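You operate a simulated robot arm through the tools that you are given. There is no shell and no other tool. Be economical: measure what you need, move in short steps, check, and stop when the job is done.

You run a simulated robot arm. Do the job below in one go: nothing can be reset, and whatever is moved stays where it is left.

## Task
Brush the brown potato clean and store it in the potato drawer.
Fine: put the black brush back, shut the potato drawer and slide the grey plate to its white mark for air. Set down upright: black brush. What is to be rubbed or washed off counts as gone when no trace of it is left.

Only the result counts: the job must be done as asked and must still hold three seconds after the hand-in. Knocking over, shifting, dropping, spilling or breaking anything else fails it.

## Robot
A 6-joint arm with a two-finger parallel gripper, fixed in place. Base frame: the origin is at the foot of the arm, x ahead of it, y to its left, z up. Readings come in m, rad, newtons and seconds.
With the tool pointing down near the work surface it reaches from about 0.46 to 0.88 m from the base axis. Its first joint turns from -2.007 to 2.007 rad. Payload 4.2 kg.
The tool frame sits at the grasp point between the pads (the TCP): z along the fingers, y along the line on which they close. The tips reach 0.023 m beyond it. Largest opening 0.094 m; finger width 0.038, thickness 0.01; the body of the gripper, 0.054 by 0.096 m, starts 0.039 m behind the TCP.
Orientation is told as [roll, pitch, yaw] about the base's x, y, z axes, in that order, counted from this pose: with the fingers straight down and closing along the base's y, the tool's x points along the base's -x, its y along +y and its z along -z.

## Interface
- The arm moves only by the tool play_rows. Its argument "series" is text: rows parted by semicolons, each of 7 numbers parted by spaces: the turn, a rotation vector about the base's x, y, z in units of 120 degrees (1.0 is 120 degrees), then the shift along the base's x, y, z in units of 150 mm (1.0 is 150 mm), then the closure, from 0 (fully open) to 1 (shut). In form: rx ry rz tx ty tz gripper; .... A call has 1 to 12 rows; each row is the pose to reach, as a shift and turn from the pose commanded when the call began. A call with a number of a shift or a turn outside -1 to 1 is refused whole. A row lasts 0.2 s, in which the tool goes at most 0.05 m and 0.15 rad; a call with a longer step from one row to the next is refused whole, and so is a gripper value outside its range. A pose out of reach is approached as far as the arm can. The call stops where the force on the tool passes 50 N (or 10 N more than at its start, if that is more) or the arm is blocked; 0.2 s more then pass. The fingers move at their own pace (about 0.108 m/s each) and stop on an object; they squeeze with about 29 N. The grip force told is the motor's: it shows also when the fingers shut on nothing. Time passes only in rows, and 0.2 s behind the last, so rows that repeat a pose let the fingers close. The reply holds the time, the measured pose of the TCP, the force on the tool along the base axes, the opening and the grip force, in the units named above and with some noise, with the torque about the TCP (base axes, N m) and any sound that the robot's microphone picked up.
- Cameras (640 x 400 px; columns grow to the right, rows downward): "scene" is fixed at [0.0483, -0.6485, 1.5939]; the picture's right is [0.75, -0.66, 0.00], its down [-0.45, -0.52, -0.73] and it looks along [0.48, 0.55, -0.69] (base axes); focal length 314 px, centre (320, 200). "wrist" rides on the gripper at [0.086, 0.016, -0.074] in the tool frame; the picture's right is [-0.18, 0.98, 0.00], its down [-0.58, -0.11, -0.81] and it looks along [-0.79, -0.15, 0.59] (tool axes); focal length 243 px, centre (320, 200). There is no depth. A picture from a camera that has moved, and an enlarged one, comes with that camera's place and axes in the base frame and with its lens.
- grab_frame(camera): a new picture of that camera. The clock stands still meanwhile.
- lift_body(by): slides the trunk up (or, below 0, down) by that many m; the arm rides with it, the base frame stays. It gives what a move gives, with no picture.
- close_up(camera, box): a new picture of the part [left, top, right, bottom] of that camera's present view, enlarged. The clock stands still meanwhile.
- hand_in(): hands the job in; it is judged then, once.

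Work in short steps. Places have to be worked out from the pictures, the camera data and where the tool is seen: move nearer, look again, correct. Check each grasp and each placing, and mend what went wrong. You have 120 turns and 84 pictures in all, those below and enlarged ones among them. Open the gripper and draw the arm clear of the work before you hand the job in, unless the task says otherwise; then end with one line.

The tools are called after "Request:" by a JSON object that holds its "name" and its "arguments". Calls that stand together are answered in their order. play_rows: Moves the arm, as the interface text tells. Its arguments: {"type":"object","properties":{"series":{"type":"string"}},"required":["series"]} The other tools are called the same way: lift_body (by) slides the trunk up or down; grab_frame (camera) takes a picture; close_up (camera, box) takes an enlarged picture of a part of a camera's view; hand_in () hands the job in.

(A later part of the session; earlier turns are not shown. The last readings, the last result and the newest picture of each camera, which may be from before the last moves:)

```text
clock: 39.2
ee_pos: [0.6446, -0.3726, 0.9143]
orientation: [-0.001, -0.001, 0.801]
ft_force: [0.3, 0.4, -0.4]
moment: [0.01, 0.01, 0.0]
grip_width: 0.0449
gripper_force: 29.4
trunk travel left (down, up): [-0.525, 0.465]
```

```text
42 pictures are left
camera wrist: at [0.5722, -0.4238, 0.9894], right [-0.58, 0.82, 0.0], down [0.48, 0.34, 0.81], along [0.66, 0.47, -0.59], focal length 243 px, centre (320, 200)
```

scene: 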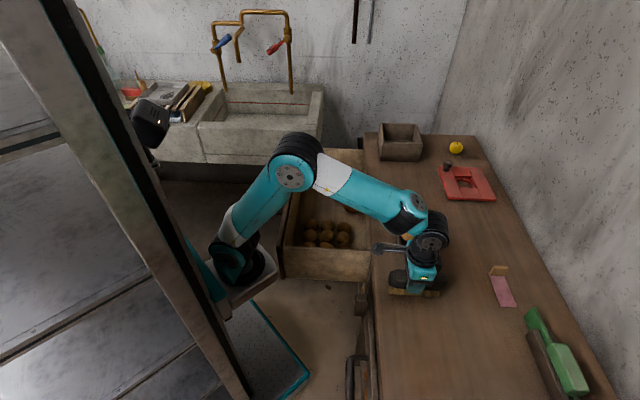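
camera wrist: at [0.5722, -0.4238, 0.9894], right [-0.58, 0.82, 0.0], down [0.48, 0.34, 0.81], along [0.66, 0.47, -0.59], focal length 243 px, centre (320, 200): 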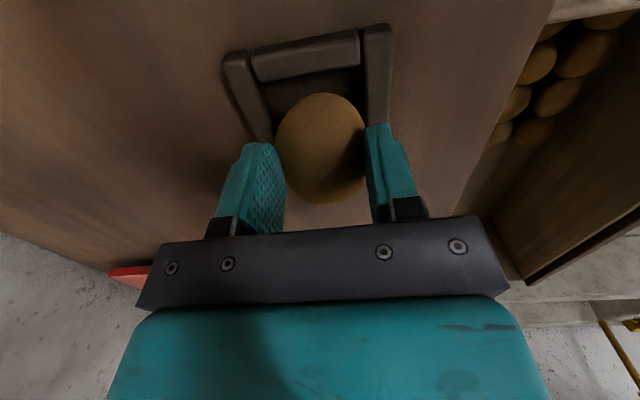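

It's gripped at 0.045 m opening with the grip centred. I lift slowly and check.

Request:
{"name": "play_rows", "arguments": {"series": "0 0 0 0 0 0.05 1; 0 0 0 0 0 0.15 1; 0 0 0 0 0 0.35 1; 0 0 0 0 0 0.6 1; 0 0 0 0 0 0.85 1"}}

Request:
{"name": "close_up", "arguments": {"camera": "scene", "box": [260, 130, 460, 255]}}

```text
clock: 40.4
ee_pos: [0.6439, -0.373, 1.0415]
orientation: [0.001, -0.001, 0.799]
ft_force: [1.2, 0.0, -1.8]
moment: [0.01, 0.0, 0.01]
grip_width: 0.0447
gripper_force: 29.0
trunk travel left (down, up): [-0.525, 0.465]
```

```text
3.20 times, centred on (360, 192) of scene
camera zoom: at [0.0483, -0.6485, 1.5939], right [0.75, -0.66, 0.0], down [-0.45, -0.52, -0.73], along [0.48, 0.55, -0.69], focal length 1004 px, centre (192, 224)
```

zoom: 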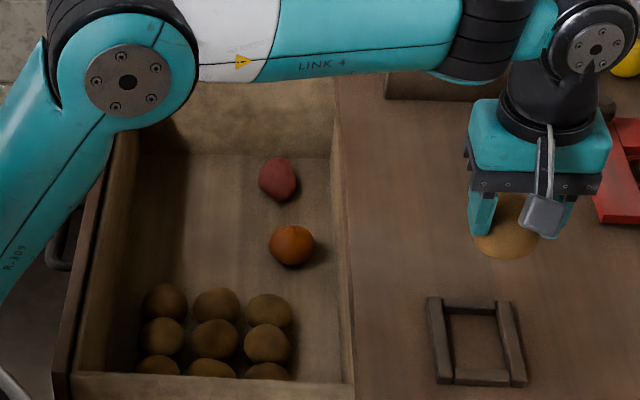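

The potato is lifted and the cradle stayed put. I tilt the tool 60° so its underside faces the scene camera and check for dirt there.

Request:
{"name": "play_rows", "arguments": {"series": "-0.045 0.045 0 0 0 0.1 1; -0.09 0.09 0 0 0 0.2 1; -0.135 0.135 0 0 0 0.3 1; -0.18 0.18 0 0 0 0.4 1; -0.225 0.225 0 0 0 0.5 1; -0.27 0.27 0 0 0 0.5 1; -0.315 0.315 0 0 0 0.5 1; -0.354 0.354 0 0 0 0.5 1"}}

Request:
{"name": "close_up", "arguments": {"camera": "scene", "box": [360, 140, 500, 227]}}

```text
clock: 42.2
ee_pos: [0.537, -0.3907, 0.9801]
orientation: [-0.015, 0.902, 0.806]
ft_force: [1.2, -0.2, -1.9]
moment: [-0.01, 0.0, -0.03]
grip_width: 0.0447
gripper_force: 29.0
out of reach, approached as far as the arm can: row 1, 2, 3, 4, 5, 6, 7, 8
trunk travel left (down, up): [-0.525, 0.465]
```

```text
4.57 times, centred on (430, 184) of scene
camera zoom: at [0.0483, -0.6485, 1.5939], right [0.75, -0.66, 0.0], down [-0.45, -0.52, -0.73], along [0.48, 0.55, -0.69], focal length 1434 px, centre (-183, 275)
```

zoom: 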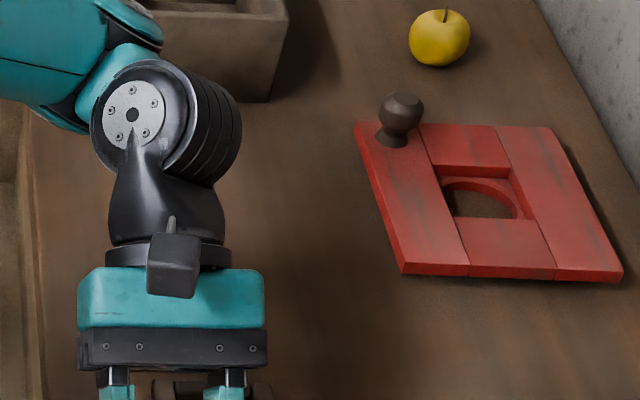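

The arm drifted to its reach limit without touching anything. I take the view here.

Request:
{"name": "close_up", "arguments": {"camera": "scene", "box": [340, 200, 480, 287]}}

```text
4.57 times, centred on (410, 244) of scene
camera zoom: at [0.0483, -0.6485, 1.5939], right [0.75, -0.66, 0.0], down [-0.45, -0.52, -0.73], along [0.48, 0.55, -0.69], focal length 1434 px, centre (-91, 1)
```

zoom: 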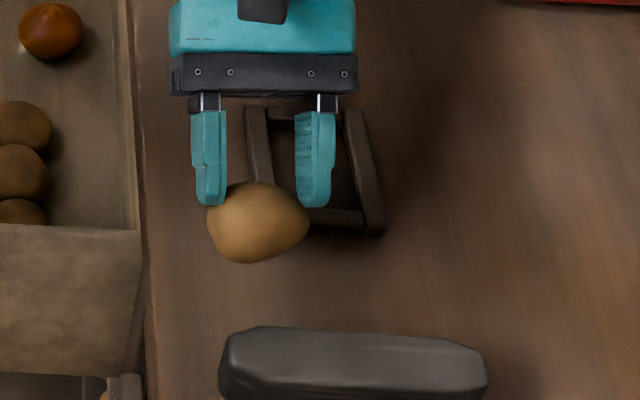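

The underside is clean too. I turn back upright step by step.

Request:
{"name": "play_rows", "arguments": {"series": "0.045 -0.045 0 0 0 0.05 1; 0.09 -0.09 0 0 0 0.1 1; 0.135 -0.135 0 0 0 0.1 1; 0.18 -0.18 0 0 0 0.1 1; 0.225 -0.225 0 0 0 0.1 1; 0.27 -0.27 0 0 0 0.1 1; 0.315 -0.315 0 0 0 0.1 1; 0.354 -0.354 0 0 0 0.1 1"}}

Request:
{"name": "grab_frame", "arguments": {"camera": "scene"}}

```text
clock: 44.0
ee_pos: [0.5388, -0.3936, 0.9965]
orientation: [-0.032, -0.147, 0.796]
ft_force: [-0.6, -0.5, -1.4]
moment: [-0.05, 0.05, 0.01]
grip_width: 0.044
gripper_force: 29.0
trunk travel left (down, up): [-0.525, 0.465]
```

```text
38 pictures are left
```

scene: 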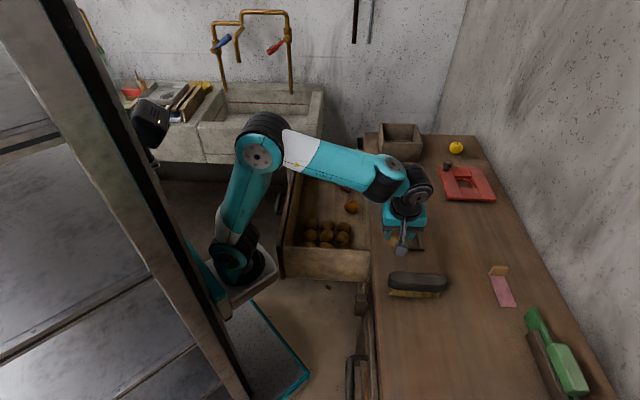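

Upright except for a 0.15 rad overshoot. I correct that and carry the potato towards the empty part of the drawer, target about (0.707, 0.071).

Request:
{"name": "play_rows", "arguments": {"series": "-0.02 0.03 0 0 0.05 0.1 1; -0.0395 0.06 0 0.03 0.3 0.2 1; -0.0395 0.06 0 0.1 0.6 0.2 1; -0.0395 0.06 0 0.18 0.88 0.2 1; -0.0395 0.06 0 0.22 1 0.2 1"}}

Request:
{"name": "play_rows", "arguments": {"series": "0 0 0 0.1 0.28 0 1; 0 0 0 0.2 0.56 0 1; 0 0 0 0.3 0.84 0 1; 0 0 0 0.4 1 0 1"}}

```text
clock: 45.2
ee_pos: [0.5705, -0.2419, 1.0275]
orientation: [0.001, -0.003, 0.795]
ft_force: [-0.4, -0.8, -1.6]
moment: [0.02, -0.03, 0.01]
grip_width: 0.0441
gripper_force: 28.6
trunk travel left (down, up): [-0.525, 0.465]
```

```text
clock: 46.2
ee_pos: [0.6322, -0.0933, 1.0264]
orientation: [0.0, -0.003, 0.794]
ft_force: [0.4, 0.4, -0.8]
moment: [-0.04, 0.02, -0.04]
grip_width: 0.0443
gripper_force: 29.0
trunk travel left (down, up): [-0.525, 0.465]
```

Request:
{"name": "play_rows", "arguments": {"series": "0 0 0 0.12 0.28 0 1; 0 0 0 0.24 0.56 0 1; 0 0 0 0.36 0.84 0 1; 0 0 0 0.46 1 0 1"}}

Request:
{"name": "grab_frame", "arguments": {"camera": "wrist"}}

Request:
{"name": "grab_frame", "arguments": {"camera": "scene"}}

```text
clock: 47.2
ee_pos: [0.7005, 0.0577, 1.0272]
orientation: [-0.001, -0.005, 0.793]
ft_force: [0.9, 0.6, -1.3]
moment: [0.03, -0.02, -0.01]
grip_width: 0.044
gripper_force: 28.5
trunk travel left (down, up): [-0.525, 0.465]
```

```text
37 pictures are left
camera wrist: at [0.6276, 0.0073, 1.1028], right [-0.57, 0.82, 0.0], down [0.48, 0.34, 0.81], along [0.66, 0.46, -0.59], focal length 243 px, centre (320, 200)
```

wrist: 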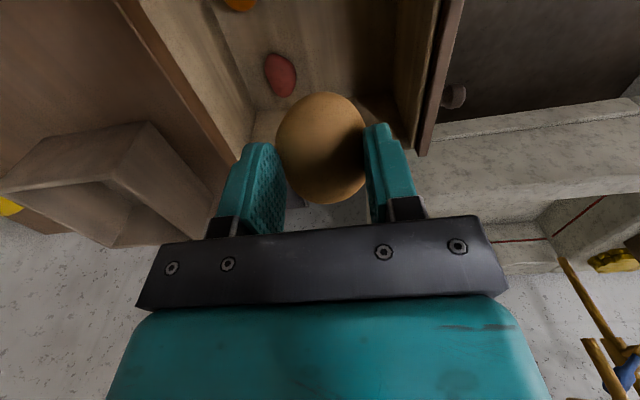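

```text
36 pictures are left
```

scene: 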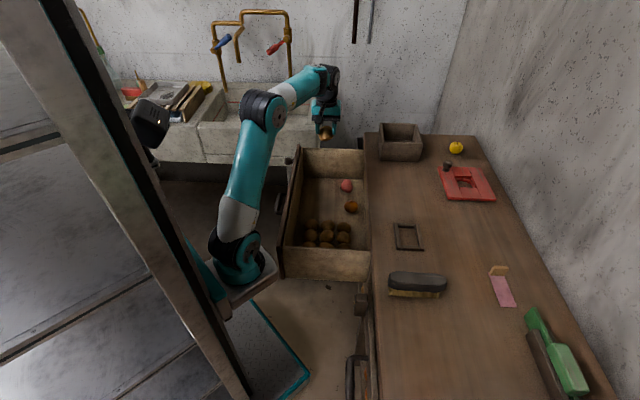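

TCP is at n≈0.455, e≈0.536, over free drawer floor (floor about z 0.66). I shift slightly away from the orange one and lower the trunk 0.2 m.

Request:
{"name": "play_rows", "arguments": {"series": "0 0 0 0.057 0.103 0 1"}}

Request:
{"name": "lift_body", "arguments": {"by": -0.2}}

Request:
{"name": "grab_frame", "arguments": {"camera": "wrist"}}

Request:
{"name": "grab_frame", "arguments": {"camera": "scene"}}

```text
clock: 47.6
ee_pos: [0.7075, 0.0735, 1.028]
orientation: [0.0, -0.001, 0.795]
ft_force: [-0.6, -0.4, -1.5]
moment: [0.01, 0.01, -0.01]
grip_width: 0.0442
gripper_force: 28.6
trunk travel left (down, up): [-0.525, 0.465]
```

```text
clock: 49.8
ee_pos: [0.7083, 0.0747, 0.8273]
orientation: [0.001, -0.002, 0.795]
ft_force: [-0.4, -0.2, -0.7]
moment: [0.02, 0.02, 0.01]
grip_width: 0.044
gripper_force: 28.8
trunk travel left (down, up): [-0.325, 0.665]
```

```text
35 pictures are left
camera wrist: at [0.6357, 0.0222, 0.9027], right [-0.57, 0.82, 0.0], down [0.48, 0.34, 0.81], along [0.66, 0.46, -0.59], focal length 243 px, centre (320, 200)
```

wrist: 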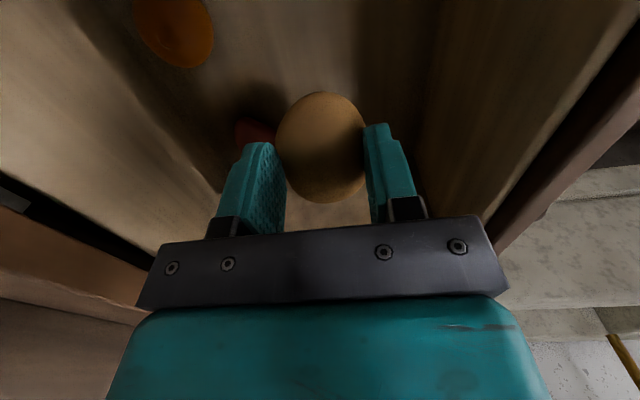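

```text
34 pictures are left
```

scene: 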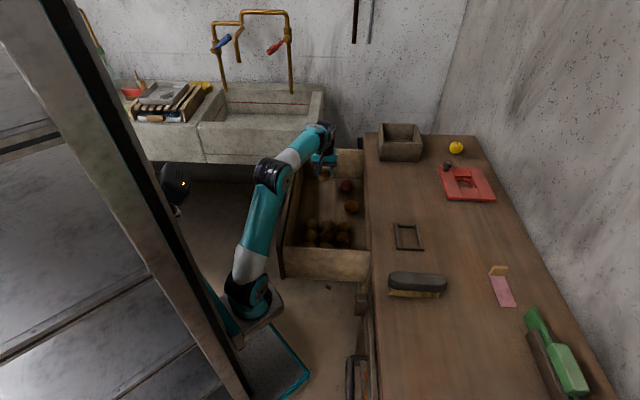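

The spot below is free of the red and orange ones. I go down to z≈0.735 and then feel for the floor.

Request:
{"name": "play_rows", "arguments": {"series": "0 0 0 0 0 -0.2 1; 0 0 0 0 0 -0.4 1; 0 0 0 0 0 -0.55 1; 0 0 0 0 0 -0.62 1"}}

Request:
{"name": "play_rows", "arguments": {"series": "0 0 0 0 0 -0.03 1; 0 0 0 0 0 -0.06 1; 0 0 0 0 0 -0.09 1; 0 0 0 0 0 -0.12 1"}}

Request:
{"name": "grab_frame", "arguments": {"camera": "wrist"}}

```text
clock: 50.8
ee_pos: [0.7091, 0.0721, 0.7339]
orientation: [0.0, -0.002, 0.796]
ft_force: [-0.2, -0.7, -0.6]
moment: [-0.02, 0.03, -0.01]
grip_width: 0.0438
gripper_force: 28.9
trunk travel left (down, up): [-0.325, 0.665]
```

```text
clock: 51.8
ee_pos: [0.708, 0.0735, 0.7158]
orientation: [0.0, -0.002, 0.798]
ft_force: [0.3, -0.6, -0.5]
moment: [0.03, 0.01, 0.0]
grip_width: 0.0436
gripper_force: 29.5
trunk travel left (down, up): [-0.325, 0.665]
```

```text
33 pictures are left
camera wrist: at [0.6355, 0.0219, 0.7915], right [-0.57, 0.82, 0.0], down [0.48, 0.34, 0.81], along [0.66, 0.46, -0.59], focal length 243 px, centre (320, 200)
```

wrist: 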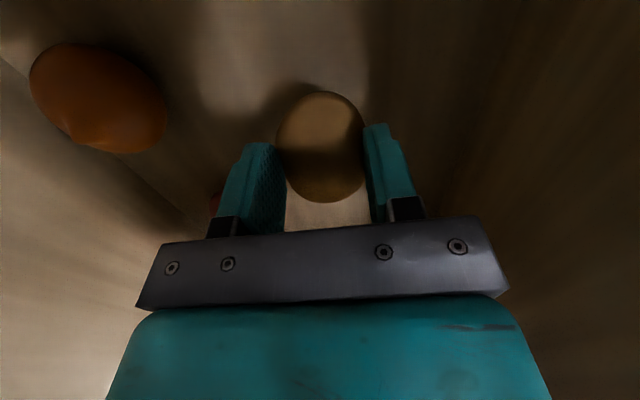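

The opening is shrinking a little, so the potato is slowly slipping down. I keep feeling for the floor.

Request:
{"name": "play_rows", "arguments": {"series": "0 0 0 0 0 -0.02 1; 0 0 0 0 0 -0.04 1; 0 0 0 0 0 -0.06 1; 0 0 0 0 0 -0.07 1"}}

```text
clock: 52.8
ee_pos: [0.7075, 0.0735, 0.7055]
orientation: [-0.001, -0.001, 0.795]
ft_force: [-1.1, -1.9, -0.7]
moment: [0.01, -0.01, 0.0]
grip_width: 0.0437
gripper_force: 29.3
trunk travel left (down, up): [-0.325, 0.665]
```

Request:
{"name": "play_rows", "arguments": {"series": "0 0 0 0 0 -0.015 1; 0 0 0 0 0 -0.03 1; 0 0 0 0 0 -0.045 1"}}

```text
clock: 53.5
ee_pos: [0.7086, 0.0728, 0.6993]
orientation: [-0.001, 0.0, 0.796]
ft_force: [0.1, 0.0, -0.6]
moment: [0.0, 0.05, -0.01]
grip_width: 0.044
gripper_force: 29.1
trunk travel left (down, up): [-0.325, 0.665]
```

Request:
{"name": "play_rows", "arguments": {"series": "0 0 0 0 0 -0.015 1; 0 0 0 0 0 -0.03 1; 0 0 0 0 0 -0.045 1"}}

Request:
{"name": "grab_frame", "arguments": {"camera": "wrist"}}

```text
clock: 54.4
ee_pos: [0.7095, 0.075, 0.697]
orientation: [-0.003, -0.011, 0.794]
ft_force: [-5.3, -3.6, 46.4]
moment: [-0.07, 0.11, -0.01]
grip_width: 0.0438
gripper_force: 28.9
trunk travel left (down, up): [-0.325, 0.665]
```

```text
32 pictures are left
camera wrist: at [0.6352, 0.0222, 0.7718], right [-0.57, 0.82, 0.0], down [0.48, 0.33, 0.81], along [0.67, 0.46, -0.58], focal length 243 px, centre (320, 200)
```

wrist: 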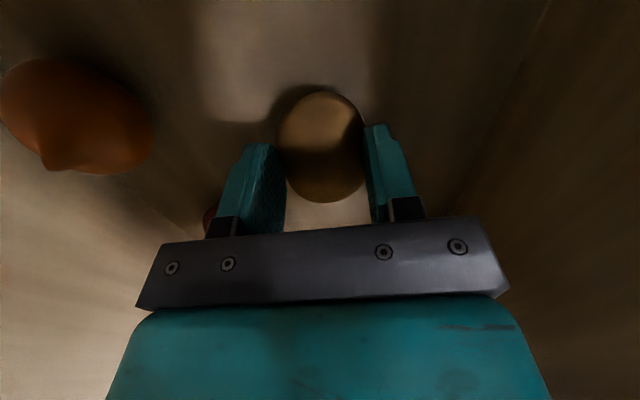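

The floor is reached (46 N). I ease up to relieve the push, then open partway and slowly.

Request:
{"name": "play_rows", "arguments": {"series": "0 0 0 0 0 0.015 1; 0 0 0 0 0 0.025 1; 0 0 0 0 0 0.025 1"}}

```text
clock: 55.1
ee_pos: [0.7078, 0.0733, 0.6972]
orientation: [-0.001, -0.006, 0.796]
ft_force: [3.3, 2.0, 29.4]
moment: [0.33, -0.55, -0.01]
grip_width: 0.0439
gripper_force: 28.7
trunk travel left (down, up): [-0.325, 0.665]
```

Request:
{"name": "play_rows", "arguments": {"series": "0 0 0 0 0 0.012 1; 0 0 0 0 0 0.02 1"}}

```text
clock: 55.8
ee_pos: [0.7079, 0.0725, 0.697]
orientation: [0.001, 0.0, 0.796]
ft_force: [3.9, 2.2, 8.3]
moment: [0.3, -0.44, -0.03]
grip_width: 0.0441
gripper_force: 29.3
trunk travel left (down, up): [-0.325, 0.665]
```

The push is nearly relieved. I release gently to about 0.068 m and rise.

Request:
{"name": "play_rows", "arguments": {"series": "0 0 0 0 0 0.006 0.5; 0 0 0 0 0 0.006 0.42; 0 0 0 0 0 0.006 0.35; 0 0 0 0 0 0.006 0.28; 0 0 0 0 0 0.006 0.26; 0 0 0 0 0 0.05 0.26; 0 0 0 0 0 0.15 0.26; 0 0 0 0 0 0.35 0.26; 0 0 0 0 0 0.6 0.26"}}

Request:
{"name": "grab_frame", "arguments": {"camera": "wrist"}}

```text
clock: 57.8
ee_pos: [0.7091, 0.0719, 0.7897]
orientation: [0.0, -0.002, 0.795]
ft_force: [0.4, -0.4, 0.1]
moment: [-0.01, 0.03, 0.0]
grip_width: 0.0698
gripper_force: 0.0
trunk travel left (down, up): [-0.325, 0.665]
```

```text
31 pictures are left
camera wrist: at [0.6355, 0.0217, 0.8639], right [-0.57, 0.82, 0.0], down [0.48, 0.34, 0.81], along [0.66, 0.46, -0.59], focal length 243 px, centre (320, 200)
```

wrist: 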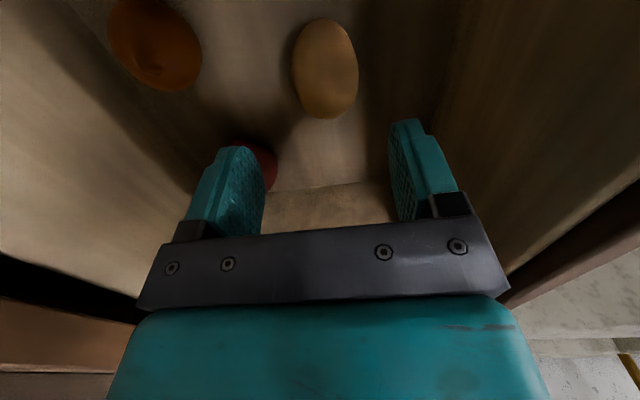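

The potato lies on the drawer floor. I raise the trunk to clear the drawer.

Request:
{"name": "lift_body", "arguments": {"by": 0.25}}

Request:
{"name": "close_up", "arguments": {"camera": "scene", "box": [260, 130, 400, 290]}}

```text
clock: 60.3
ee_pos: [0.709, 0.0725, 1.0388]
orientation: [0.001, -0.003, 0.796]
ft_force: [1.5, 0.6, -0.2]
moment: [0.0, 0.01, -0.02]
grip_width: 0.0695
gripper_force: 0.2
trunk travel left (down, up): [-0.575, 0.415]
```

```text
2.50 times, centred on (330, 210) of scene
camera zoom: at [0.0483, -0.6485, 1.5939], right [0.75, -0.66, 0.0], down [-0.45, -0.52, -0.73], along [0.48, 0.55, -0.69], focal length 784 px, centre (295, 175)
```

zoom: 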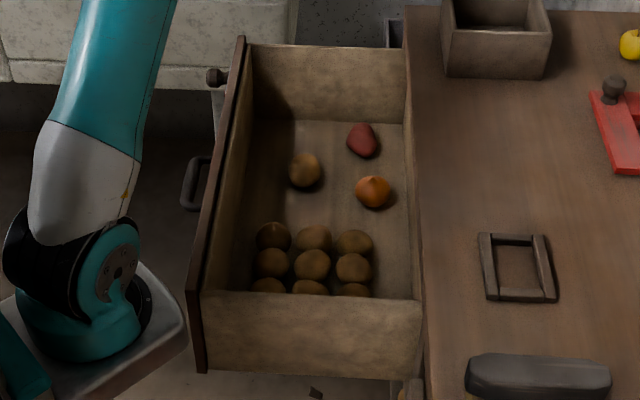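

All is in place in the drawer, and the cradle and other goods haven't moved. Now I check the drawer front: a knob on a greyish piece shows at its far end. I move the camera to the robot's side of the front.

Request:
{"name": "play_rows", "arguments": {"series": "0 0 -0.06 -0.2 0.13 0 0.26; 0 0 -0.12 -0.4 0.26 0 0.5; 0 0 -0.18 -0.6 0.4 0 0.8; 0 0 -0.239 -0.8 0.53 0 1; 0 0 -0.239 -1 0.7 0 1"}}

Request:
{"name": "play_rows", "arguments": {"series": "0 0 0 -0.25 0.17 0 1; 0 0 0 -0.5 0.35 0 1; 0 0 0 -0.57 0.38 0 1"}}

Request:
{"name": "lift_body", "arguments": {"by": -0.12}}

Request:
{"name": "grab_frame", "arguments": {"camera": "wrist"}}

```text
clock: 61.5
ee_pos: [0.5555, 0.176, 1.0387]
orientation: [-0.001, -0.001, 0.292]
ft_force: [0.8, 0.2, -0.8]
moment: [0.02, 0.02, 0.02]
grip_width: 0.0002
gripper_force: 29.2
trunk travel left (down, up): [-0.575, 0.415]
```

```text
clock: 62.3
ee_pos: [0.4712, 0.234, 1.0385]
orientation: [-0.001, -0.001, 0.294]
ft_force: [0.4, -0.1, 0.0]
moment: [0.01, -0.01, 0.02]
grip_width: 0.0002
gripper_force: 29.1
trunk travel left (down, up): [-0.575, 0.415]
```

```text
clock: 63.8
ee_pos: [0.4726, 0.235, 0.9192]
orientation: [-0.001, -0.003, 0.295]
ft_force: [0.6, 0.1, 0.0]
moment: [0.01, -0.04, 0.01]
grip_width: 0.0
gripper_force: 29.2
trunk travel left (down, up): [-0.455, 0.535]
```

```text
29 pictures are left
camera wrist: at [0.3836, 0.2242, 0.9936], right [-0.11, 0.99, 0.0], down [0.59, 0.06, 0.81], along [0.8, 0.09, -0.59], focal length 243 px, centre (320, 200)
```

wrist: 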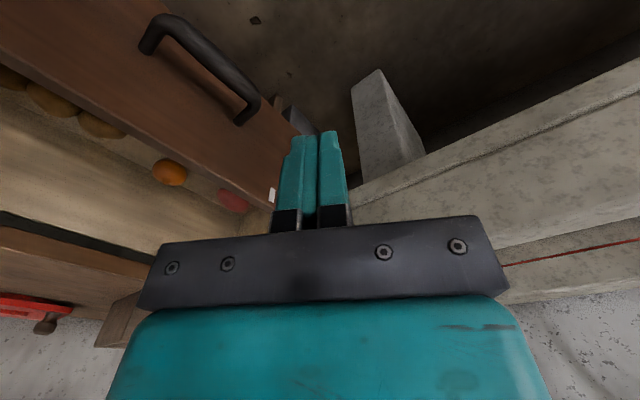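

A white mark shows on the front, with a grey plate below it partly hidden by the fingers. I zoom in.

Request:
{"name": "close_up", "arguments": {"camera": "wrist", "box": [230, 80, 360, 220]}}

```text
2.86 times, centred on (295, 150) of wrist
camera zoom: at [0.3836, 0.2242, 0.9936], right [-0.11, 0.99, 0.0], down [0.59, 0.06, 0.81], along [0.8, 0.09, -0.59], focal length 693 px, centre (391, 343)
```

zoom: 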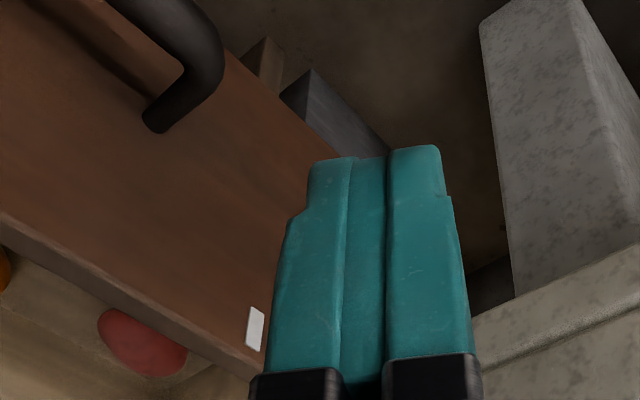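

I turn the camera left and lower it so the plate comes clear of the fingers.

Request:
{"name": "play_rows", "arguments": {"series": "0 0 0.06 -0.1 -0.05 0 1; 0 0 0.12 -0.2 -0.1 0 1; 0 0 0.18 -0.2 -0.1 0 1"}}

Request:
{"name": "lift_body", "arguments": {"by": -0.13}}

Request:
{"name": "grab_frame", "arguments": {"camera": "wrist"}}

```text
clock: 64.6
ee_pos: [0.4421, 0.2204, 0.9185]
orientation: [0.001, -0.004, 0.675]
ft_force: [-0.4, 0.4, -0.1]
moment: [-0.02, -0.03, 0.0]
grip_width: 0.0
gripper_force: 28.8
trunk travel left (down, up): [-0.455, 0.535]
```

```text
clock: 66.2
ee_pos: [0.4413, 0.2196, 0.787]
orientation: [0.0, 0.0, 0.673]
ft_force: [-0.2, -0.1, -0.1]
moment: [-0.01, 0.0, 0.01]
grip_width: 0.0003
gripper_force: 29.1
trunk travel left (down, up): [-0.325, 0.665]
```

```text
27 pictures are left
camera wrist: at [0.3631, 0.178, 0.8636], right [-0.47, 0.88, 0.0], down [0.52, 0.28, 0.81], along [0.71, 0.38, -0.59], focal length 243 px, centre (320, 200)
```

wrist: 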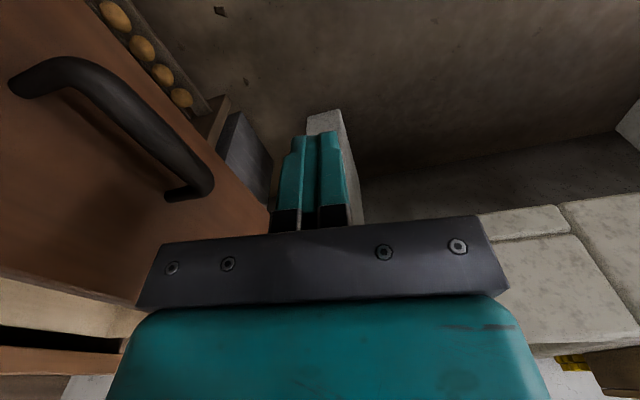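

Request:
{"name": "close_up", "arguments": {"camera": "wrist", "box": [160, 70, 320, 240]}}

Request:
{"name": "close_up", "arguments": {"camera": "scene", "box": [255, 135, 325, 215]}}

```text
2.35 times, centred on (240, 155) of wrist
camera zoom: at [0.3631, 0.178, 0.8636], right [-0.47, 0.88, 0.0], down [0.52, 0.28, 0.81], along [0.71, 0.38, -0.59], focal length 571 px, centre (508, 306)
```

zoom: 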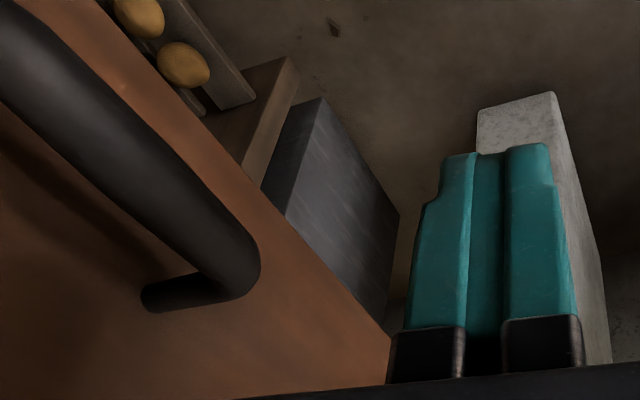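

```text
5.00 times, centred on (290, 175) of scene
camera zoom: at [0.0483, -0.6485, 1.5939], right [0.75, -0.66, 0.0], down [-0.45, -0.52, -0.73], along [0.48, 0.55, -0.69], focal length 1569 px, centre (470, 325)
```

zoom: 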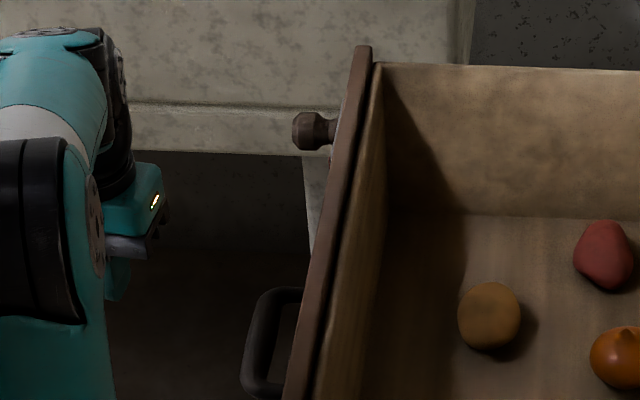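

The knob sits hidden behind the fingers at the front's far end. I turn the other way and rise so it appears beside the fingers.

Request:
{"name": "play_rows", "arguments": {"series": "0 0 -0.06 0 0.05 0.25 1; 0 0 -0.12 0 0.1 0.5 1; 0 0 -0.18 0 0.2 0.7 1; 0 0 -0.25 0 0.3 0.7 1; 0 0 -0.32 0 0.4 0.7 1; 0 0 -0.38 0 0.4 0.7 1"}}

Request:
{"name": "grab_frame", "arguments": {"camera": "wrist"}}

```text
clock: 67.6
ee_pos: [0.4429, 0.2789, 0.8929]
orientation: [0.0, -0.001, -0.128]
ft_force: [-0.6, 0.4, 0.1]
moment: [0.01, -0.01, -0.01]
grip_width: 0.0
gripper_force: 29.6
trunk travel left (down, up): [-0.325, 0.665]
```

```text
24 pictures are left
camera wrist: at [0.3574, 0.3062, 0.9686], right [0.31, 0.95, 0.0], down [0.56, -0.18, 0.81], along [0.77, -0.25, -0.59], focal length 243 px, centre (320, 200)
```

wrist: 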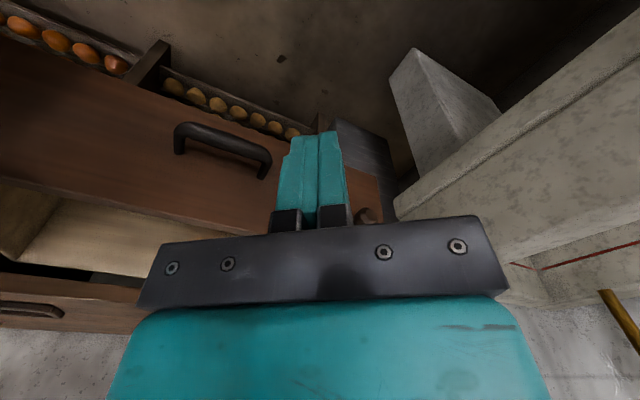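

The knob just peeks out at (365, 213). Raising the camera and turning a bit more should show it.

Request:
{"name": "play_rows", "arguments": {"series": "0 0 -0.05 0 0.1 0.3 1; 0 0 -0.1 0 0.2 0.6 1; 0 0 -0.12 0 0.25 0.9 1"}}

Request:
{"name": "close_up", "arguments": {"camera": "wrist", "box": [220, 60, 440, 230]}}

```text
clock: 68.4
ee_pos: [0.4364, 0.3076, 1.012]
orientation: [0.0, 0.0, -0.377]
ft_force: [-0.6, 0.2, 0.0]
moment: [-0.03, 0.04, 0.0]
grip_width: 0.0
gripper_force: 29.5
out of reach, approached as far as the arm can: row 3
trunk travel left (down, up): [-0.325, 0.665]
```

```text
2.35 times, centred on (330, 145) of wrist
camera zoom: at [0.3614, 0.3542, 1.088], right [0.53, 0.85, 0.0], down [0.5, -0.31, 0.81], along [0.68, -0.43, -0.59], focal length 571 px, centre (296, 329)
```

zoom: 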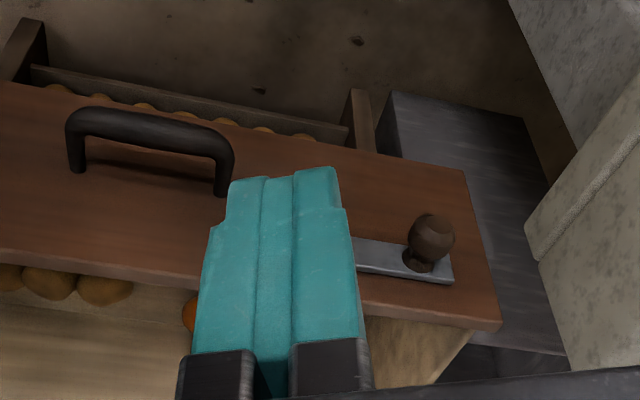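

The grey plate with its knob is on the front's far end (knob at e≈0.685, z≈0.767). The white mark is at about e≈0.588, z≈0.80, hidden here by the fingers. I raise up and move along +e for a clear view of both.

Request:
{"name": "lift_body", "arguments": {"by": 0.06}}

Request:
{"name": "play_rows", "arguments": {"series": "0 0 0 0.2 0.2 0 1; 0 0 0 0.4 0.4 0 1; 0 0 0 0.6 0.6 0 1; 0 0 0 0.8 0.8 0 1; 0 0 0 0.9 0.9 0 1"}}

Request:
{"name": "grab_frame", "arguments": {"camera": "wrist"}}

```text
clock: 69.4
ee_pos: [0.4371, 0.3076, 1.0732]
orientation: [0.001, -0.002, -0.377]
ft_force: [-0.7, 0.9, 0.1]
moment: [0.03, 0.03, -0.03]
grip_width: 0.0
gripper_force: 28.9
trunk travel left (down, up): [-0.385, 0.605]
```

```text
clock: 70.6
ee_pos: [0.4998, 0.349, 1.0164]
orientation: [0.002, -0.002, -0.374]
ft_force: [-0.3, -0.2, 0.4]
moment: [-0.03, -0.01, 0.02]
grip_width: 0.0
gripper_force: 28.8
out of reach, approached as far as the arm can: row 1, 2, 3, 4, 5
trunk travel left (down, up): [-0.385, 0.605]
```

```text
22 pictures are left
camera wrist: at [0.4245, 0.3954, 1.0919], right [0.53, 0.85, 0.0], down [0.5, -0.32, 0.81], along [0.68, -0.43, -0.59], focal length 243 px, centre (320, 200)
```

wrist: 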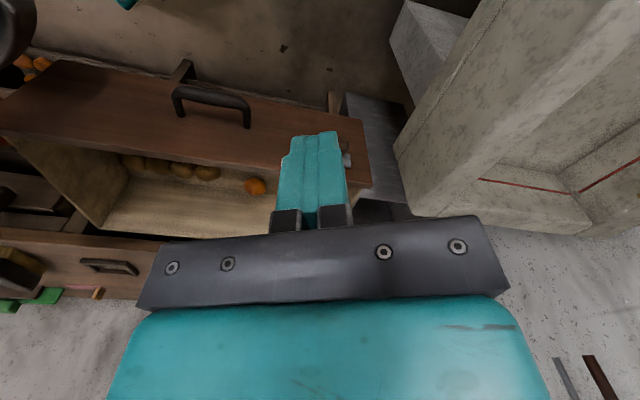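

The arm was at its upper reach limit relative to the trunk. I raise the trunk and lower the arm, continuing along +e.

Request:
{"name": "lift_body", "arguments": {"by": 0.25}}

Request:
{"name": "play_rows", "arguments": {"series": "0 0 0 0 0 -0.2 1; 0 0 0 0.1 0.1 -0.45 1; 0 0 0 0.25 0.25 -0.65 1; 0 0 0 0.4 0.4 -0.85 1; 0 0 0 0.5 0.5 -1 1"}}

Request:
{"name": "grab_frame", "arguments": {"camera": "wrist"}}

```text
clock: 73.2
ee_pos: [0.4991, 0.3494, 1.2669]
orientation: [0.004, -0.001, -0.376]
ft_force: [-0.3, 0.5, 0.4]
moment: [0.0, -0.02, -0.01]
grip_width: 0.0002
gripper_force: 28.9
trunk travel left (down, up): [-0.635, 0.355]
```

```text
clock: 74.4
ee_pos: [0.5641, 0.4107, 1.1196]
orientation: [0.003, -0.001, -0.375]
ft_force: [0.5, 0.1, 0.2]
moment: [-0.02, 0.02, -0.01]
grip_width: 0.0
gripper_force: 29.0
out of reach, approached as far as the arm can: row 4, 5
trunk travel left (down, up): [-0.635, 0.355]
```

```text
21 pictures are left
camera wrist: at [0.4896, 0.4572, 1.1949], right [0.53, 0.85, 0.0], down [0.5, -0.32, 0.81], along [0.68, -0.43, -0.59], focal length 243 px, centre (320, 200)
```

wrist: 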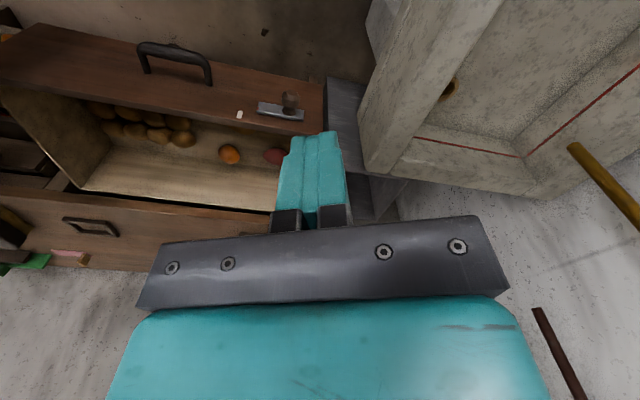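

Now both the plate and the white mark are in view, so I zoom in.

Request:
{"name": "close_up", "arguments": {"camera": "wrist", "box": [210, 70, 338, 150]}}

```text
5.00 times, centred on (274, 110) of wrist
camera zoom: at [0.4896, 0.4572, 1.1949], right [0.53, 0.85, 0.0], down [0.5, -0.32, 0.81], along [0.68, -0.43, -0.59], focal length 1213 px, centre (550, 650)
```

zoom: 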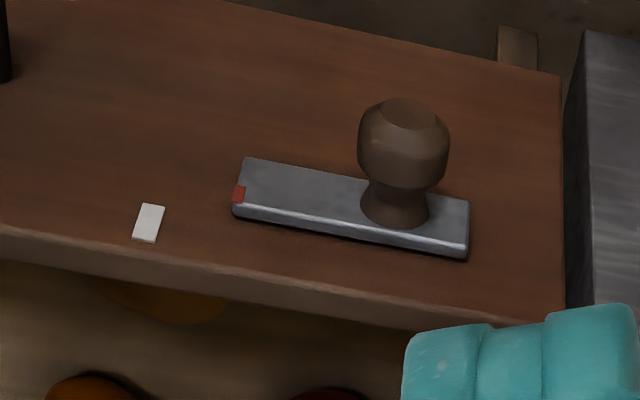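

The plate has a red pointer at its left end, and it must slide about 0.03 m towards -e to the white mark. The knob's head is at about (0.672, 0.278, 0.778). I go above it with the fingers closing along e, partly open.

Request:
{"name": "play_rows", "arguments": {"series": "0 0 -0.05 0.15 -0.18 0 0.6; 0 0 -0.1 0.3 -0.36 0 0.3; 0 0 -0.15 0.45 -0.54 -0.1 0.25; 0 0 -0.196 0.6 -0.72 -0.3 0.25; 0 0 -0.196 0.72 -0.887 -0.5 0.25; 0 0 -0.196 0.72 -0.887 -0.75 0.25; 0 0 -0.196 0.72 -0.887 -0.95 0.25"}}

Request:
{"name": "grab_frame", "arguments": {"camera": "wrist"}}

```text
clock: 76.0
ee_pos: [0.6774, 0.2831, 0.9793]
orientation: [0.004, -0.001, -0.787]
ft_force: [-0.2, 1.1, 1.1]
moment: [0.02, -0.05, 0.02]
grip_width: 0.0707
gripper_force: 0.1
out of reach, approached as far as the arm can: row 7
trunk travel left (down, up): [-0.635, 0.355]
```

```text
19 pictures are left
camera wrist: at [0.6285, 0.3549, 1.0548], right [0.83, 0.56, 0.0], down [0.33, -0.49, 0.81], along [0.46, -0.67, -0.59], focal length 243 px, centre (320, 200)
```

wrist: 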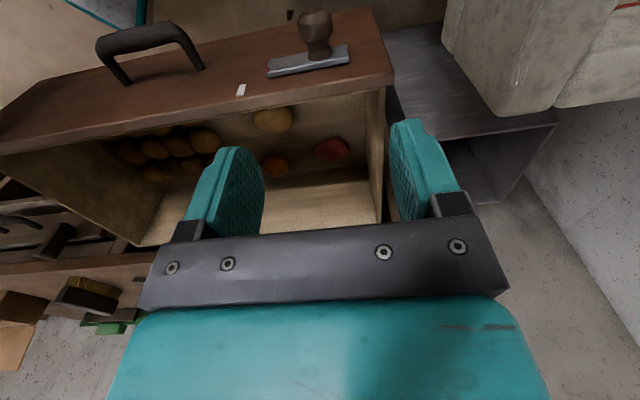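

The knob is right below the TCP. From here I lower with the trunk: first -0.13 m, with a small xy correction, then look.

Request:
{"name": "play_rows", "arguments": {"series": "0 0 0 -0.02 -0.033 0.03 0.25"}}

Request:
{"name": "lift_body", "arguments": {"by": -0.13}}

Request:
{"name": "grab_frame", "arguments": {"camera": "wrist"}}

```text
clock: 76.4
ee_pos: [0.6784, 0.2815, 0.9851]
orientation: [0.0, -0.002, -0.785]
ft_force: [-1.8, -0.5, -0.3]
moment: [0.04, 0.0, 0.03]
grip_width: 0.0703
gripper_force: 0.0
out of reach, approached as far as the arm can: row 1
trunk travel left (down, up): [-0.635, 0.355]
```

```text
clock: 78.0
ee_pos: [0.6784, 0.2801, 0.8545]
orientation: [0.0, -0.003, -0.786]
ft_force: [0.4, 0.1, 0.0]
moment: [0.0, 0.0, 0.01]
grip_width: 0.0705
gripper_force: 0.1
trunk travel left (down, up): [-0.505, 0.485]
```

```text
18 pictures are left
camera wrist: at [0.6285, 0.3531, 0.9301], right [0.83, 0.56, 0.0], down [0.33, -0.49, 0.81], along [0.46, -0.67, -0.59], focal length 243 px, centre (320, 200)
```

wrist: 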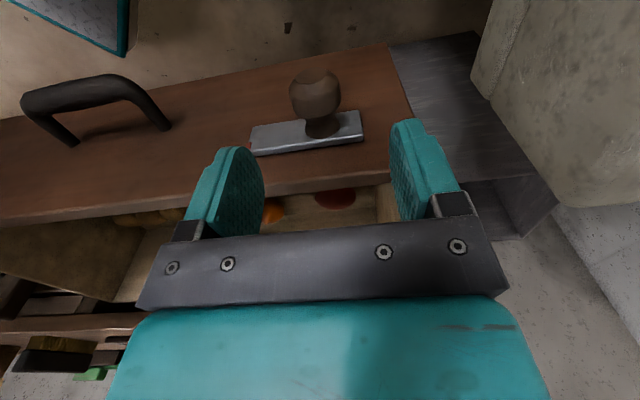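

The knob is centred between the fingers (n 0.2825, e 0.675 against TCP 0.2816, 0.678). I lower by the trunk to z≈0.778.

Request:
{"name": "lift_body", "arguments": {"by": -0.076}}

Request:
{"name": "grab_frame", "arguments": {"camera": "wrist"}}

```text
clock: 79.1
ee_pos: [0.679, 0.2804, 0.7793]
orientation: [0.0, -0.002, -0.786]
ft_force: [-0.3, 0.1, 0.3]
moment: [0.06, -0.02, -0.04]
grip_width: 0.0704
gripper_force: 0.1
trunk travel left (down, up): [-0.429, 0.561]
```

```text
17 pictures are left
camera wrist: at [0.6284, 0.3531, 0.8541], right [0.83, 0.56, 0.0], down [0.33, -0.49, 0.81], along [0.46, -0.67, -0.59], focal length 243 px, centre (320, 200)
```

wrist: 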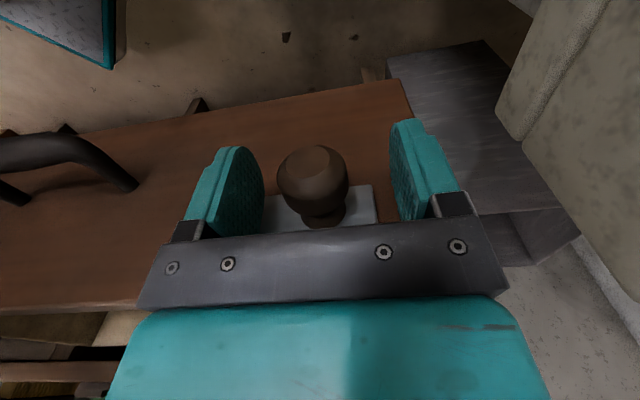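

The knob is between the pads. I close on it.

Request:
{"name": "play_rows", "arguments": {"series": "0 0 0 0 0 0 0.5; 0 0 0 0 0 0 0.8; 0 0 0 0 0 0 1; 0 0 0 0 0 0 1"}}

```text
clock: 80.1
ee_pos: [0.6793, 0.2779, 0.7782]
orientation: [-0.005, -0.008, -0.784]
ft_force: [-33.7, -35.3, 6.8]
moment: [-0.13, 0.43, -1.22]
grip_width: 0.0328
gripper_force: 45.3
trunk travel left (down, up): [-0.429, 0.561]
stopped in row 4: the force on the tool passed its limit at 51 N (the readings are from after the stop); the commanded pose is now the measured one
```

The knob is held. The force shows that the plate wants the hand further to -e, so I slide in -e in small steps.

Request:
{"name": "play_rows", "arguments": {"series": "0 0 0 -0.02 -0.02 0 1; 0 0 0 -0.04 -0.04 0 1; 0 0 0 -0.06 -0.06 0 1; 0 0 0 -0.08 -0.08 0 1; 0 0 0 -0.1 -0.1 0 1; 0 0 0 -0.1 -0.1 0 1"}}

Request:
{"name": "close_up", "arguments": {"camera": "wrist", "box": [160, 100, 420, 260]}}

```text
clock: 81.5
ee_pos: [0.678, 0.279, 0.7782]
orientation: [-0.009, -0.002, -0.785]
ft_force: [-27.2, -26.2, -20.9]
moment: [0.27, 0.3, -1.09]
grip_width: 0.0327
gripper_force: 44.6
out of reach, approached as far as the arm can: row 1, 2, 3, 4, 5, 6
trunk travel left (down, up): [-0.429, 0.561]
```

```text
2.46 times, centred on (290, 180) of wrist
camera zoom: at [0.6276, 0.3514, 0.8539], right [0.82, 0.57, -0.01], down [0.34, -0.48, 0.81], along [0.45, -0.67, -0.59], focal length 597 px, centre (394, 249)
```

zoom: 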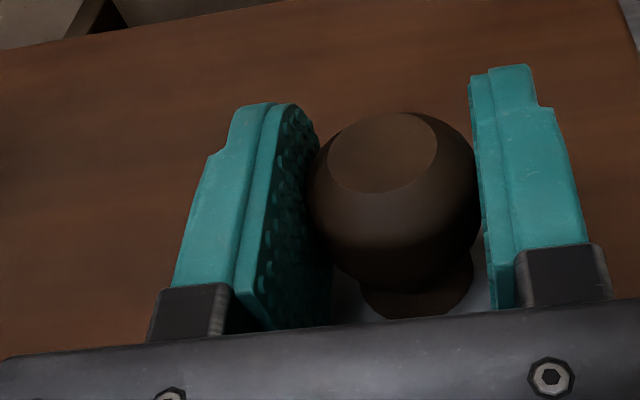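

The arm is at its lower reach limit relative to the trunk. I let go, raise the arm 0.12 m and lower the trunk by the same amount to regain freedom.

Request:
{"name": "play_rows", "arguments": {"series": "0 0 0 0 0 0 0.7; 0 0 0 0 0 0 0.4; 0 0 0 0 0 0 0.25; 0 0 0 0 0 0.2 0.25; 0 0 0 0 0 0.5 0.25; 0 0 0 0 0 0.8 0.25"}}

Request:
{"name": "grab_frame", "arguments": {"camera": "wrist"}}

```text
clock: 82.9
ee_pos: [0.678, 0.2797, 0.8991]
orientation: [-0.007, -0.004, -0.783]
ft_force: [0.6, -0.4, -0.1]
moment: [-0.01, 0.04, 0.0]
grip_width: 0.0703
gripper_force: 0.2
trunk travel left (down, up): [-0.429, 0.561]
```

```text
15 pictures are left
camera wrist: at [0.628, 0.352, 0.9742], right [0.82, 0.57, -0.01], down [0.34, -0.48, 0.81], along [0.46, -0.67, -0.59], focal length 243 px, centre (320, 200)
```

wrist: 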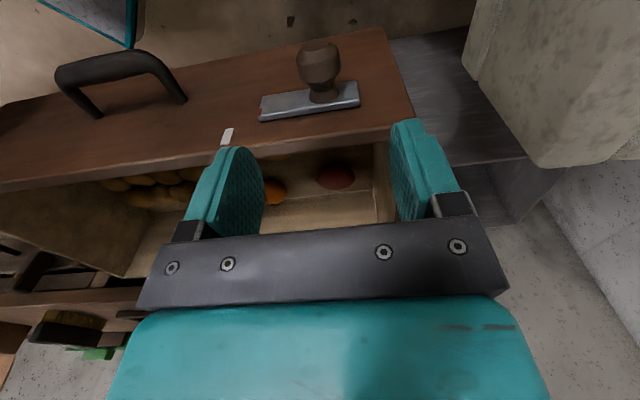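

The plate hasn't moved, and the knob is still straight below. I lower the trunk 0.12 m and grip again.

Request:
{"name": "lift_body", "arguments": {"by": -0.121}}

Request:
{"name": "play_rows", "arguments": {"series": "0 0 0 -0.003 -0.003 0 0.5; 0 0 0 -0.003 -0.003 0 0.62; 0 0 0 -0.003 -0.003 0 0.8; 0 0 0 -0.003 -0.003 0 1; 0 0 0 -0.003 -0.003 0 1"}}

```text
clock: 84.4
ee_pos: [0.6795, 0.2795, 0.7784]
orientation: [-0.003, -0.001, -0.784]
ft_force: [1.0, 0.0, -0.5]
moment: [0.02, -0.02, -0.03]
grip_width: 0.0708
gripper_force: 0.1
trunk travel left (down, up): [-0.308, 0.682]
```

```text
clock: 85.6
ee_pos: [0.6789, 0.2776, 0.7791]
orientation: [-0.006, -0.003, -0.785]
ft_force: [-15.1, -14.4, -2.1]
moment: [-0.27, 0.03, -0.76]
grip_width: 0.0327
gripper_force: 44.8
trunk travel left (down, up): [-0.308, 0.682]
```

Gripped. I slide 0.02 m towards -e in small steps.

Request:
{"name": "play_rows", "arguments": {"series": "0 0 0 -0.015 -0.015 0 1; 0 0 0 -0.03 -0.03 0 1; 0 0 0 -0.045 -0.045 0 1; 0 0 0 -0.06 -0.06 0 1; 0 0 0 -0.08 -0.08 0 1; 0 0 0 -0.1 -0.1 0 1"}}

```text
clock: 87.0
ee_pos: [0.6623, 0.2641, 0.7793]
orientation: [-0.005, -0.004, -0.785]
ft_force: [1.5, 0.0, -2.8]
moment: [0.32, 0.17, -0.5]
grip_width: 0.0328
gripper_force: 44.8
trunk travel left (down, up): [-0.308, 0.682]
```

It moved 21 mm. I check the pointer against the mark.

Request:
{"name": "close_up", "arguments": {"camera": "wrist", "box": [120, 80, 400, 250]}}

```text
2.29 times, centred on (260, 165) of wrist
camera zoom: at [0.6122, 0.3366, 0.8538], right [0.82, 0.57, 0.0], down [0.34, -0.48, 0.81], along [0.46, -0.67, -0.59], focal length 555 px, centre (457, 280)
```

zoom: 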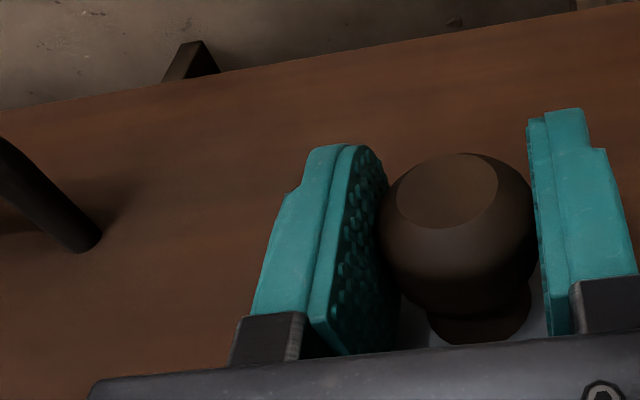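

Fingers hide it. I slide about 8 mm more, release and rise to look.

Request:
{"name": "play_rows", "arguments": {"series": "0 0 0 -0.012 -0.012 0 1; 0 0 0 -0.025 -0.025 0 1; 0 0 0 -0.038 -0.038 0 1; 0 0 0 -0.038 -0.038 0 1; 0 0 0 -0.038 -0.038 0 0.7; 0 0 0 -0.038 -0.038 0 0.4; 0 0 0 -0.038 -0.038 0 0.25; 0 0 0 -0.038 -0.038 0.2 0.25; 0 0 0 -0.038 -0.038 0.5 0.25; 0 0 0 -0.038 -0.038 0.83 0.25"}}

Request:
{"name": "close_up", "arguments": {"camera": "wrist", "box": [200, 30, 380, 150]}}

```text
clock: 89.2
ee_pos: [0.6558, 0.2585, 0.89]
orientation: [-0.006, -0.004, -0.782]
ft_force: [0.2, 0.3, 0.7]
moment: [0.01, 0.0, -0.02]
grip_width: 0.0707
gripper_force: 0.3
out of reach, approached as far as the arm can: row 10
trunk travel left (down, up): [-0.308, 0.682]
```

```text
3.33 times, centred on (290, 90) of wrist
camera zoom: at [0.606, 0.3309, 0.9652], right [0.82, 0.57, 0.0], down [0.34, -0.48, 0.81], along [0.46, -0.67, -0.59], focal length 809 px, centre (420, 567)
```

zoom: 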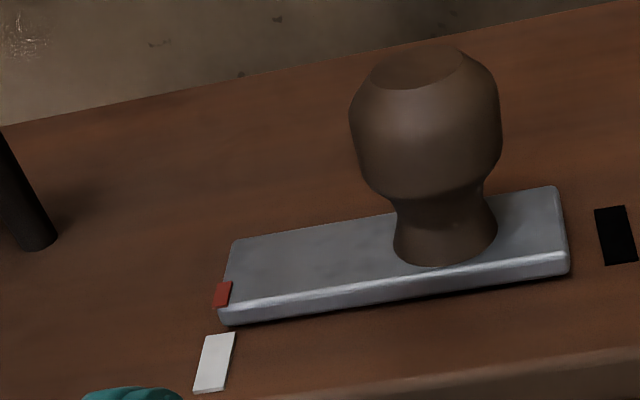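

The pointer is about 2 mm short of the mark's middle. I go back down, regrip and nudge 2 mm more.

Request:
{"name": "play_rows", "arguments": {"series": "0 0 0 0 0 -0.2 0.25; 0 0 0 0 0 -0.45 0.25; 0 0 0 0 0 -0.7 0.25"}}

```text
clock: 90.0
ee_pos: [0.6575, 0.2571, 0.7848]
orientation: [-0.001, -0.004, -0.788]
ft_force: [0.4, 0.1, 0.0]
moment: [-0.02, -0.05, -0.02]
grip_width: 0.0708
gripper_force: 0.1
trunk travel left (down, up): [-0.308, 0.682]
```

Request:
{"name": "play_rows", "arguments": {"series": "0 0 0 0 0 -0.035 0.5; 0 0 0 0 0 -0.035 0.62; 0 0 0 0 0 -0.035 0.8; 0 0 0 0 0 -0.035 1; 0 0 0 -0.005 -0.005 -0.035 1; 0 0 0 -0.01 -0.01 -0.035 1; 0 0 0 -0.01 -0.01 -0.035 1"}}

```text
clock: 91.6
ee_pos: [0.6559, 0.2564, 0.7805]
orientation: [-0.003, -0.004, -0.786]
ft_force: [0.2, -0.7, -2.5]
moment: [0.08, -0.03, -0.44]
grip_width: 0.033
gripper_force: 45.2
trunk travel left (down, up): [-0.308, 0.682]
```

Request:
{"name": "play_rows", "arguments": {"series": "0 0 0 0 0 0 0.7; 0 0 0 0 0 0 0.4; 0 0 0 0 0 0 0.25; 0 0 0 0 0 0.2 0.25; 0 0 0 0 0 0.5 0.25; 0 0 0 0 0 0.72 0.25"}}

Request:
{"name": "close_up", "arguments": {"camera": "wrist", "box": [200, 30, 380, 150]}}

```text
clock: 93.0
ee_pos: [0.6541, 0.2556, 0.8894]
orientation: [-0.002, -0.003, -0.783]
ft_force: [0.8, 0.4, 0.4]
moment: [0.0, -0.02, -0.01]
grip_width: 0.0704
gripper_force: 0.2
trunk travel left (down, up): [-0.308, 0.682]
```

```text
3.33 times, centred on (290, 90) of wrist
camera zoom: at [0.604, 0.3283, 0.9641], right [0.82, 0.57, 0.0], down [0.34, -0.48, 0.81], along [0.46, -0.67, -0.59], focal length 809 px, centre (420, 567)
```

zoom: 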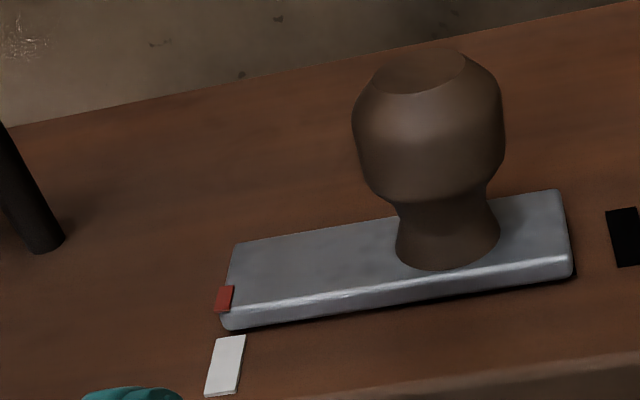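

The pointer now lines up with the white mark (both at e≈0.587). Next I shut the drawer. I back off, close the fingers and tilt the tool 45° so the tips can push the front between the handle and the plate (e≈0.54).

Request:
{"name": "play_rows", "arguments": {"series": "0 0 0 -0.2 0 0 0.5; 0 0 0 -0.45 -0.05 0 0.8; 0 0 0 -0.7 -0.15 0 1; -0.04 -0.04 0 -0.8 -0.2 -0.05 1; -0.08 -0.08 0 -0.8 -0.2 -0.1 1; -0.12 -0.12 0 -0.8 -0.2 -0.15 1; -0.16 -0.16 0 -0.8 -0.2 -0.2 1; -0.2 -0.2 0 -0.8 -0.2 -0.25 1; -0.235 -0.235 0 -0.8 -0.2 -0.3 1; -0.265 -0.265 0 -0.8 -0.2 -0.35 1"}}

Request:
{"name": "grab_frame", "arguments": {"camera": "wrist"}}

Request:
{"name": "grab_frame", "arguments": {"camera": "scene"}}

```text
clock: 95.2
ee_pos: [0.5626, 0.2333, 0.8666]
orientation: [-0.006, -0.435, -0.774]
ft_force: [0.9, -0.6, 0.3]
moment: [0.04, 0.03, -0.02]
grip_width: 0.0
gripper_force: 29.1
out of reach, approached as far as the arm can: row 4, 6, 7, 8, 9, 10
trunk travel left (down, up): [-0.308, 0.682]
```

```text
11 pictures are left
camera wrist: at [0.4953, 0.3223, 0.8975], right [0.81, 0.58, 0.07], down [0.06, -0.2, 0.98], along [0.59, -0.79, -0.2], focal length 243 px, centre (320, 200)
```

wrist: 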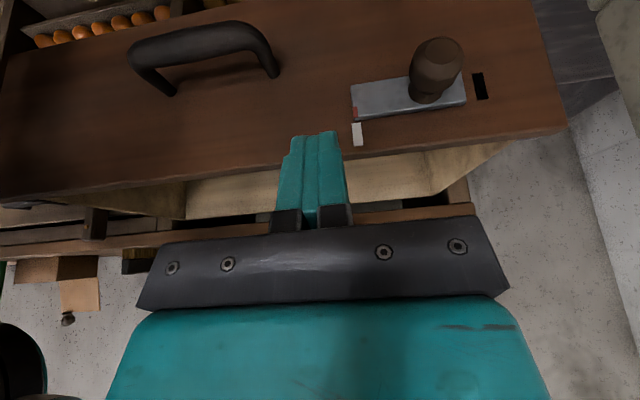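

```text
10 pictures are left
```

scene: 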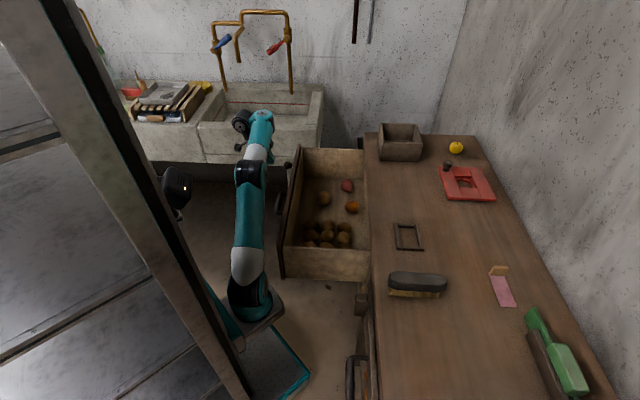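

The tilt of 25° is enough for the fingertips to lead. I lower the arm to z≈0.78 and shift slightly to e≈0.54.

Request:
{"name": "play_rows", "arguments": {"series": "0 0 0 -0.03 -0.03 -0.15 1; 0 0 0 -0.06 -0.06 -0.3 1; 0 0 0 -0.09 -0.09 -0.45 1; 0 0 0 -0.09 -0.09 -0.57 1"}}

Request:
{"name": "grab_frame", "arguments": {"camera": "wrist"}}

```text
clock: 96.2
ee_pos: [0.5871, 0.2615, 0.8282]
orientation: [-0.008, -0.434, -0.77]
ft_force: [-0.4, 0.5, 0.5]
moment: [0.01, 0.04, 0.01]
grip_width: 0.0001
gripper_force: 29.3
out of reach, approached as far as the arm can: row 1, 2, 3, 4
trunk travel left (down, up): [-0.308, 0.682]
```

```text
9 pictures are left
camera wrist: at [0.5201, 0.3489, 0.8593], right [0.81, 0.59, 0.07], down [0.06, -0.2, 0.98], along [0.59, -0.78, -0.2], focal length 243 px, centre (320, 200)
```

wrist: 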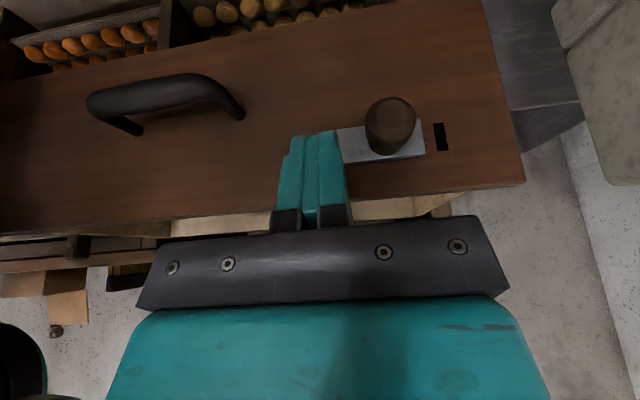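

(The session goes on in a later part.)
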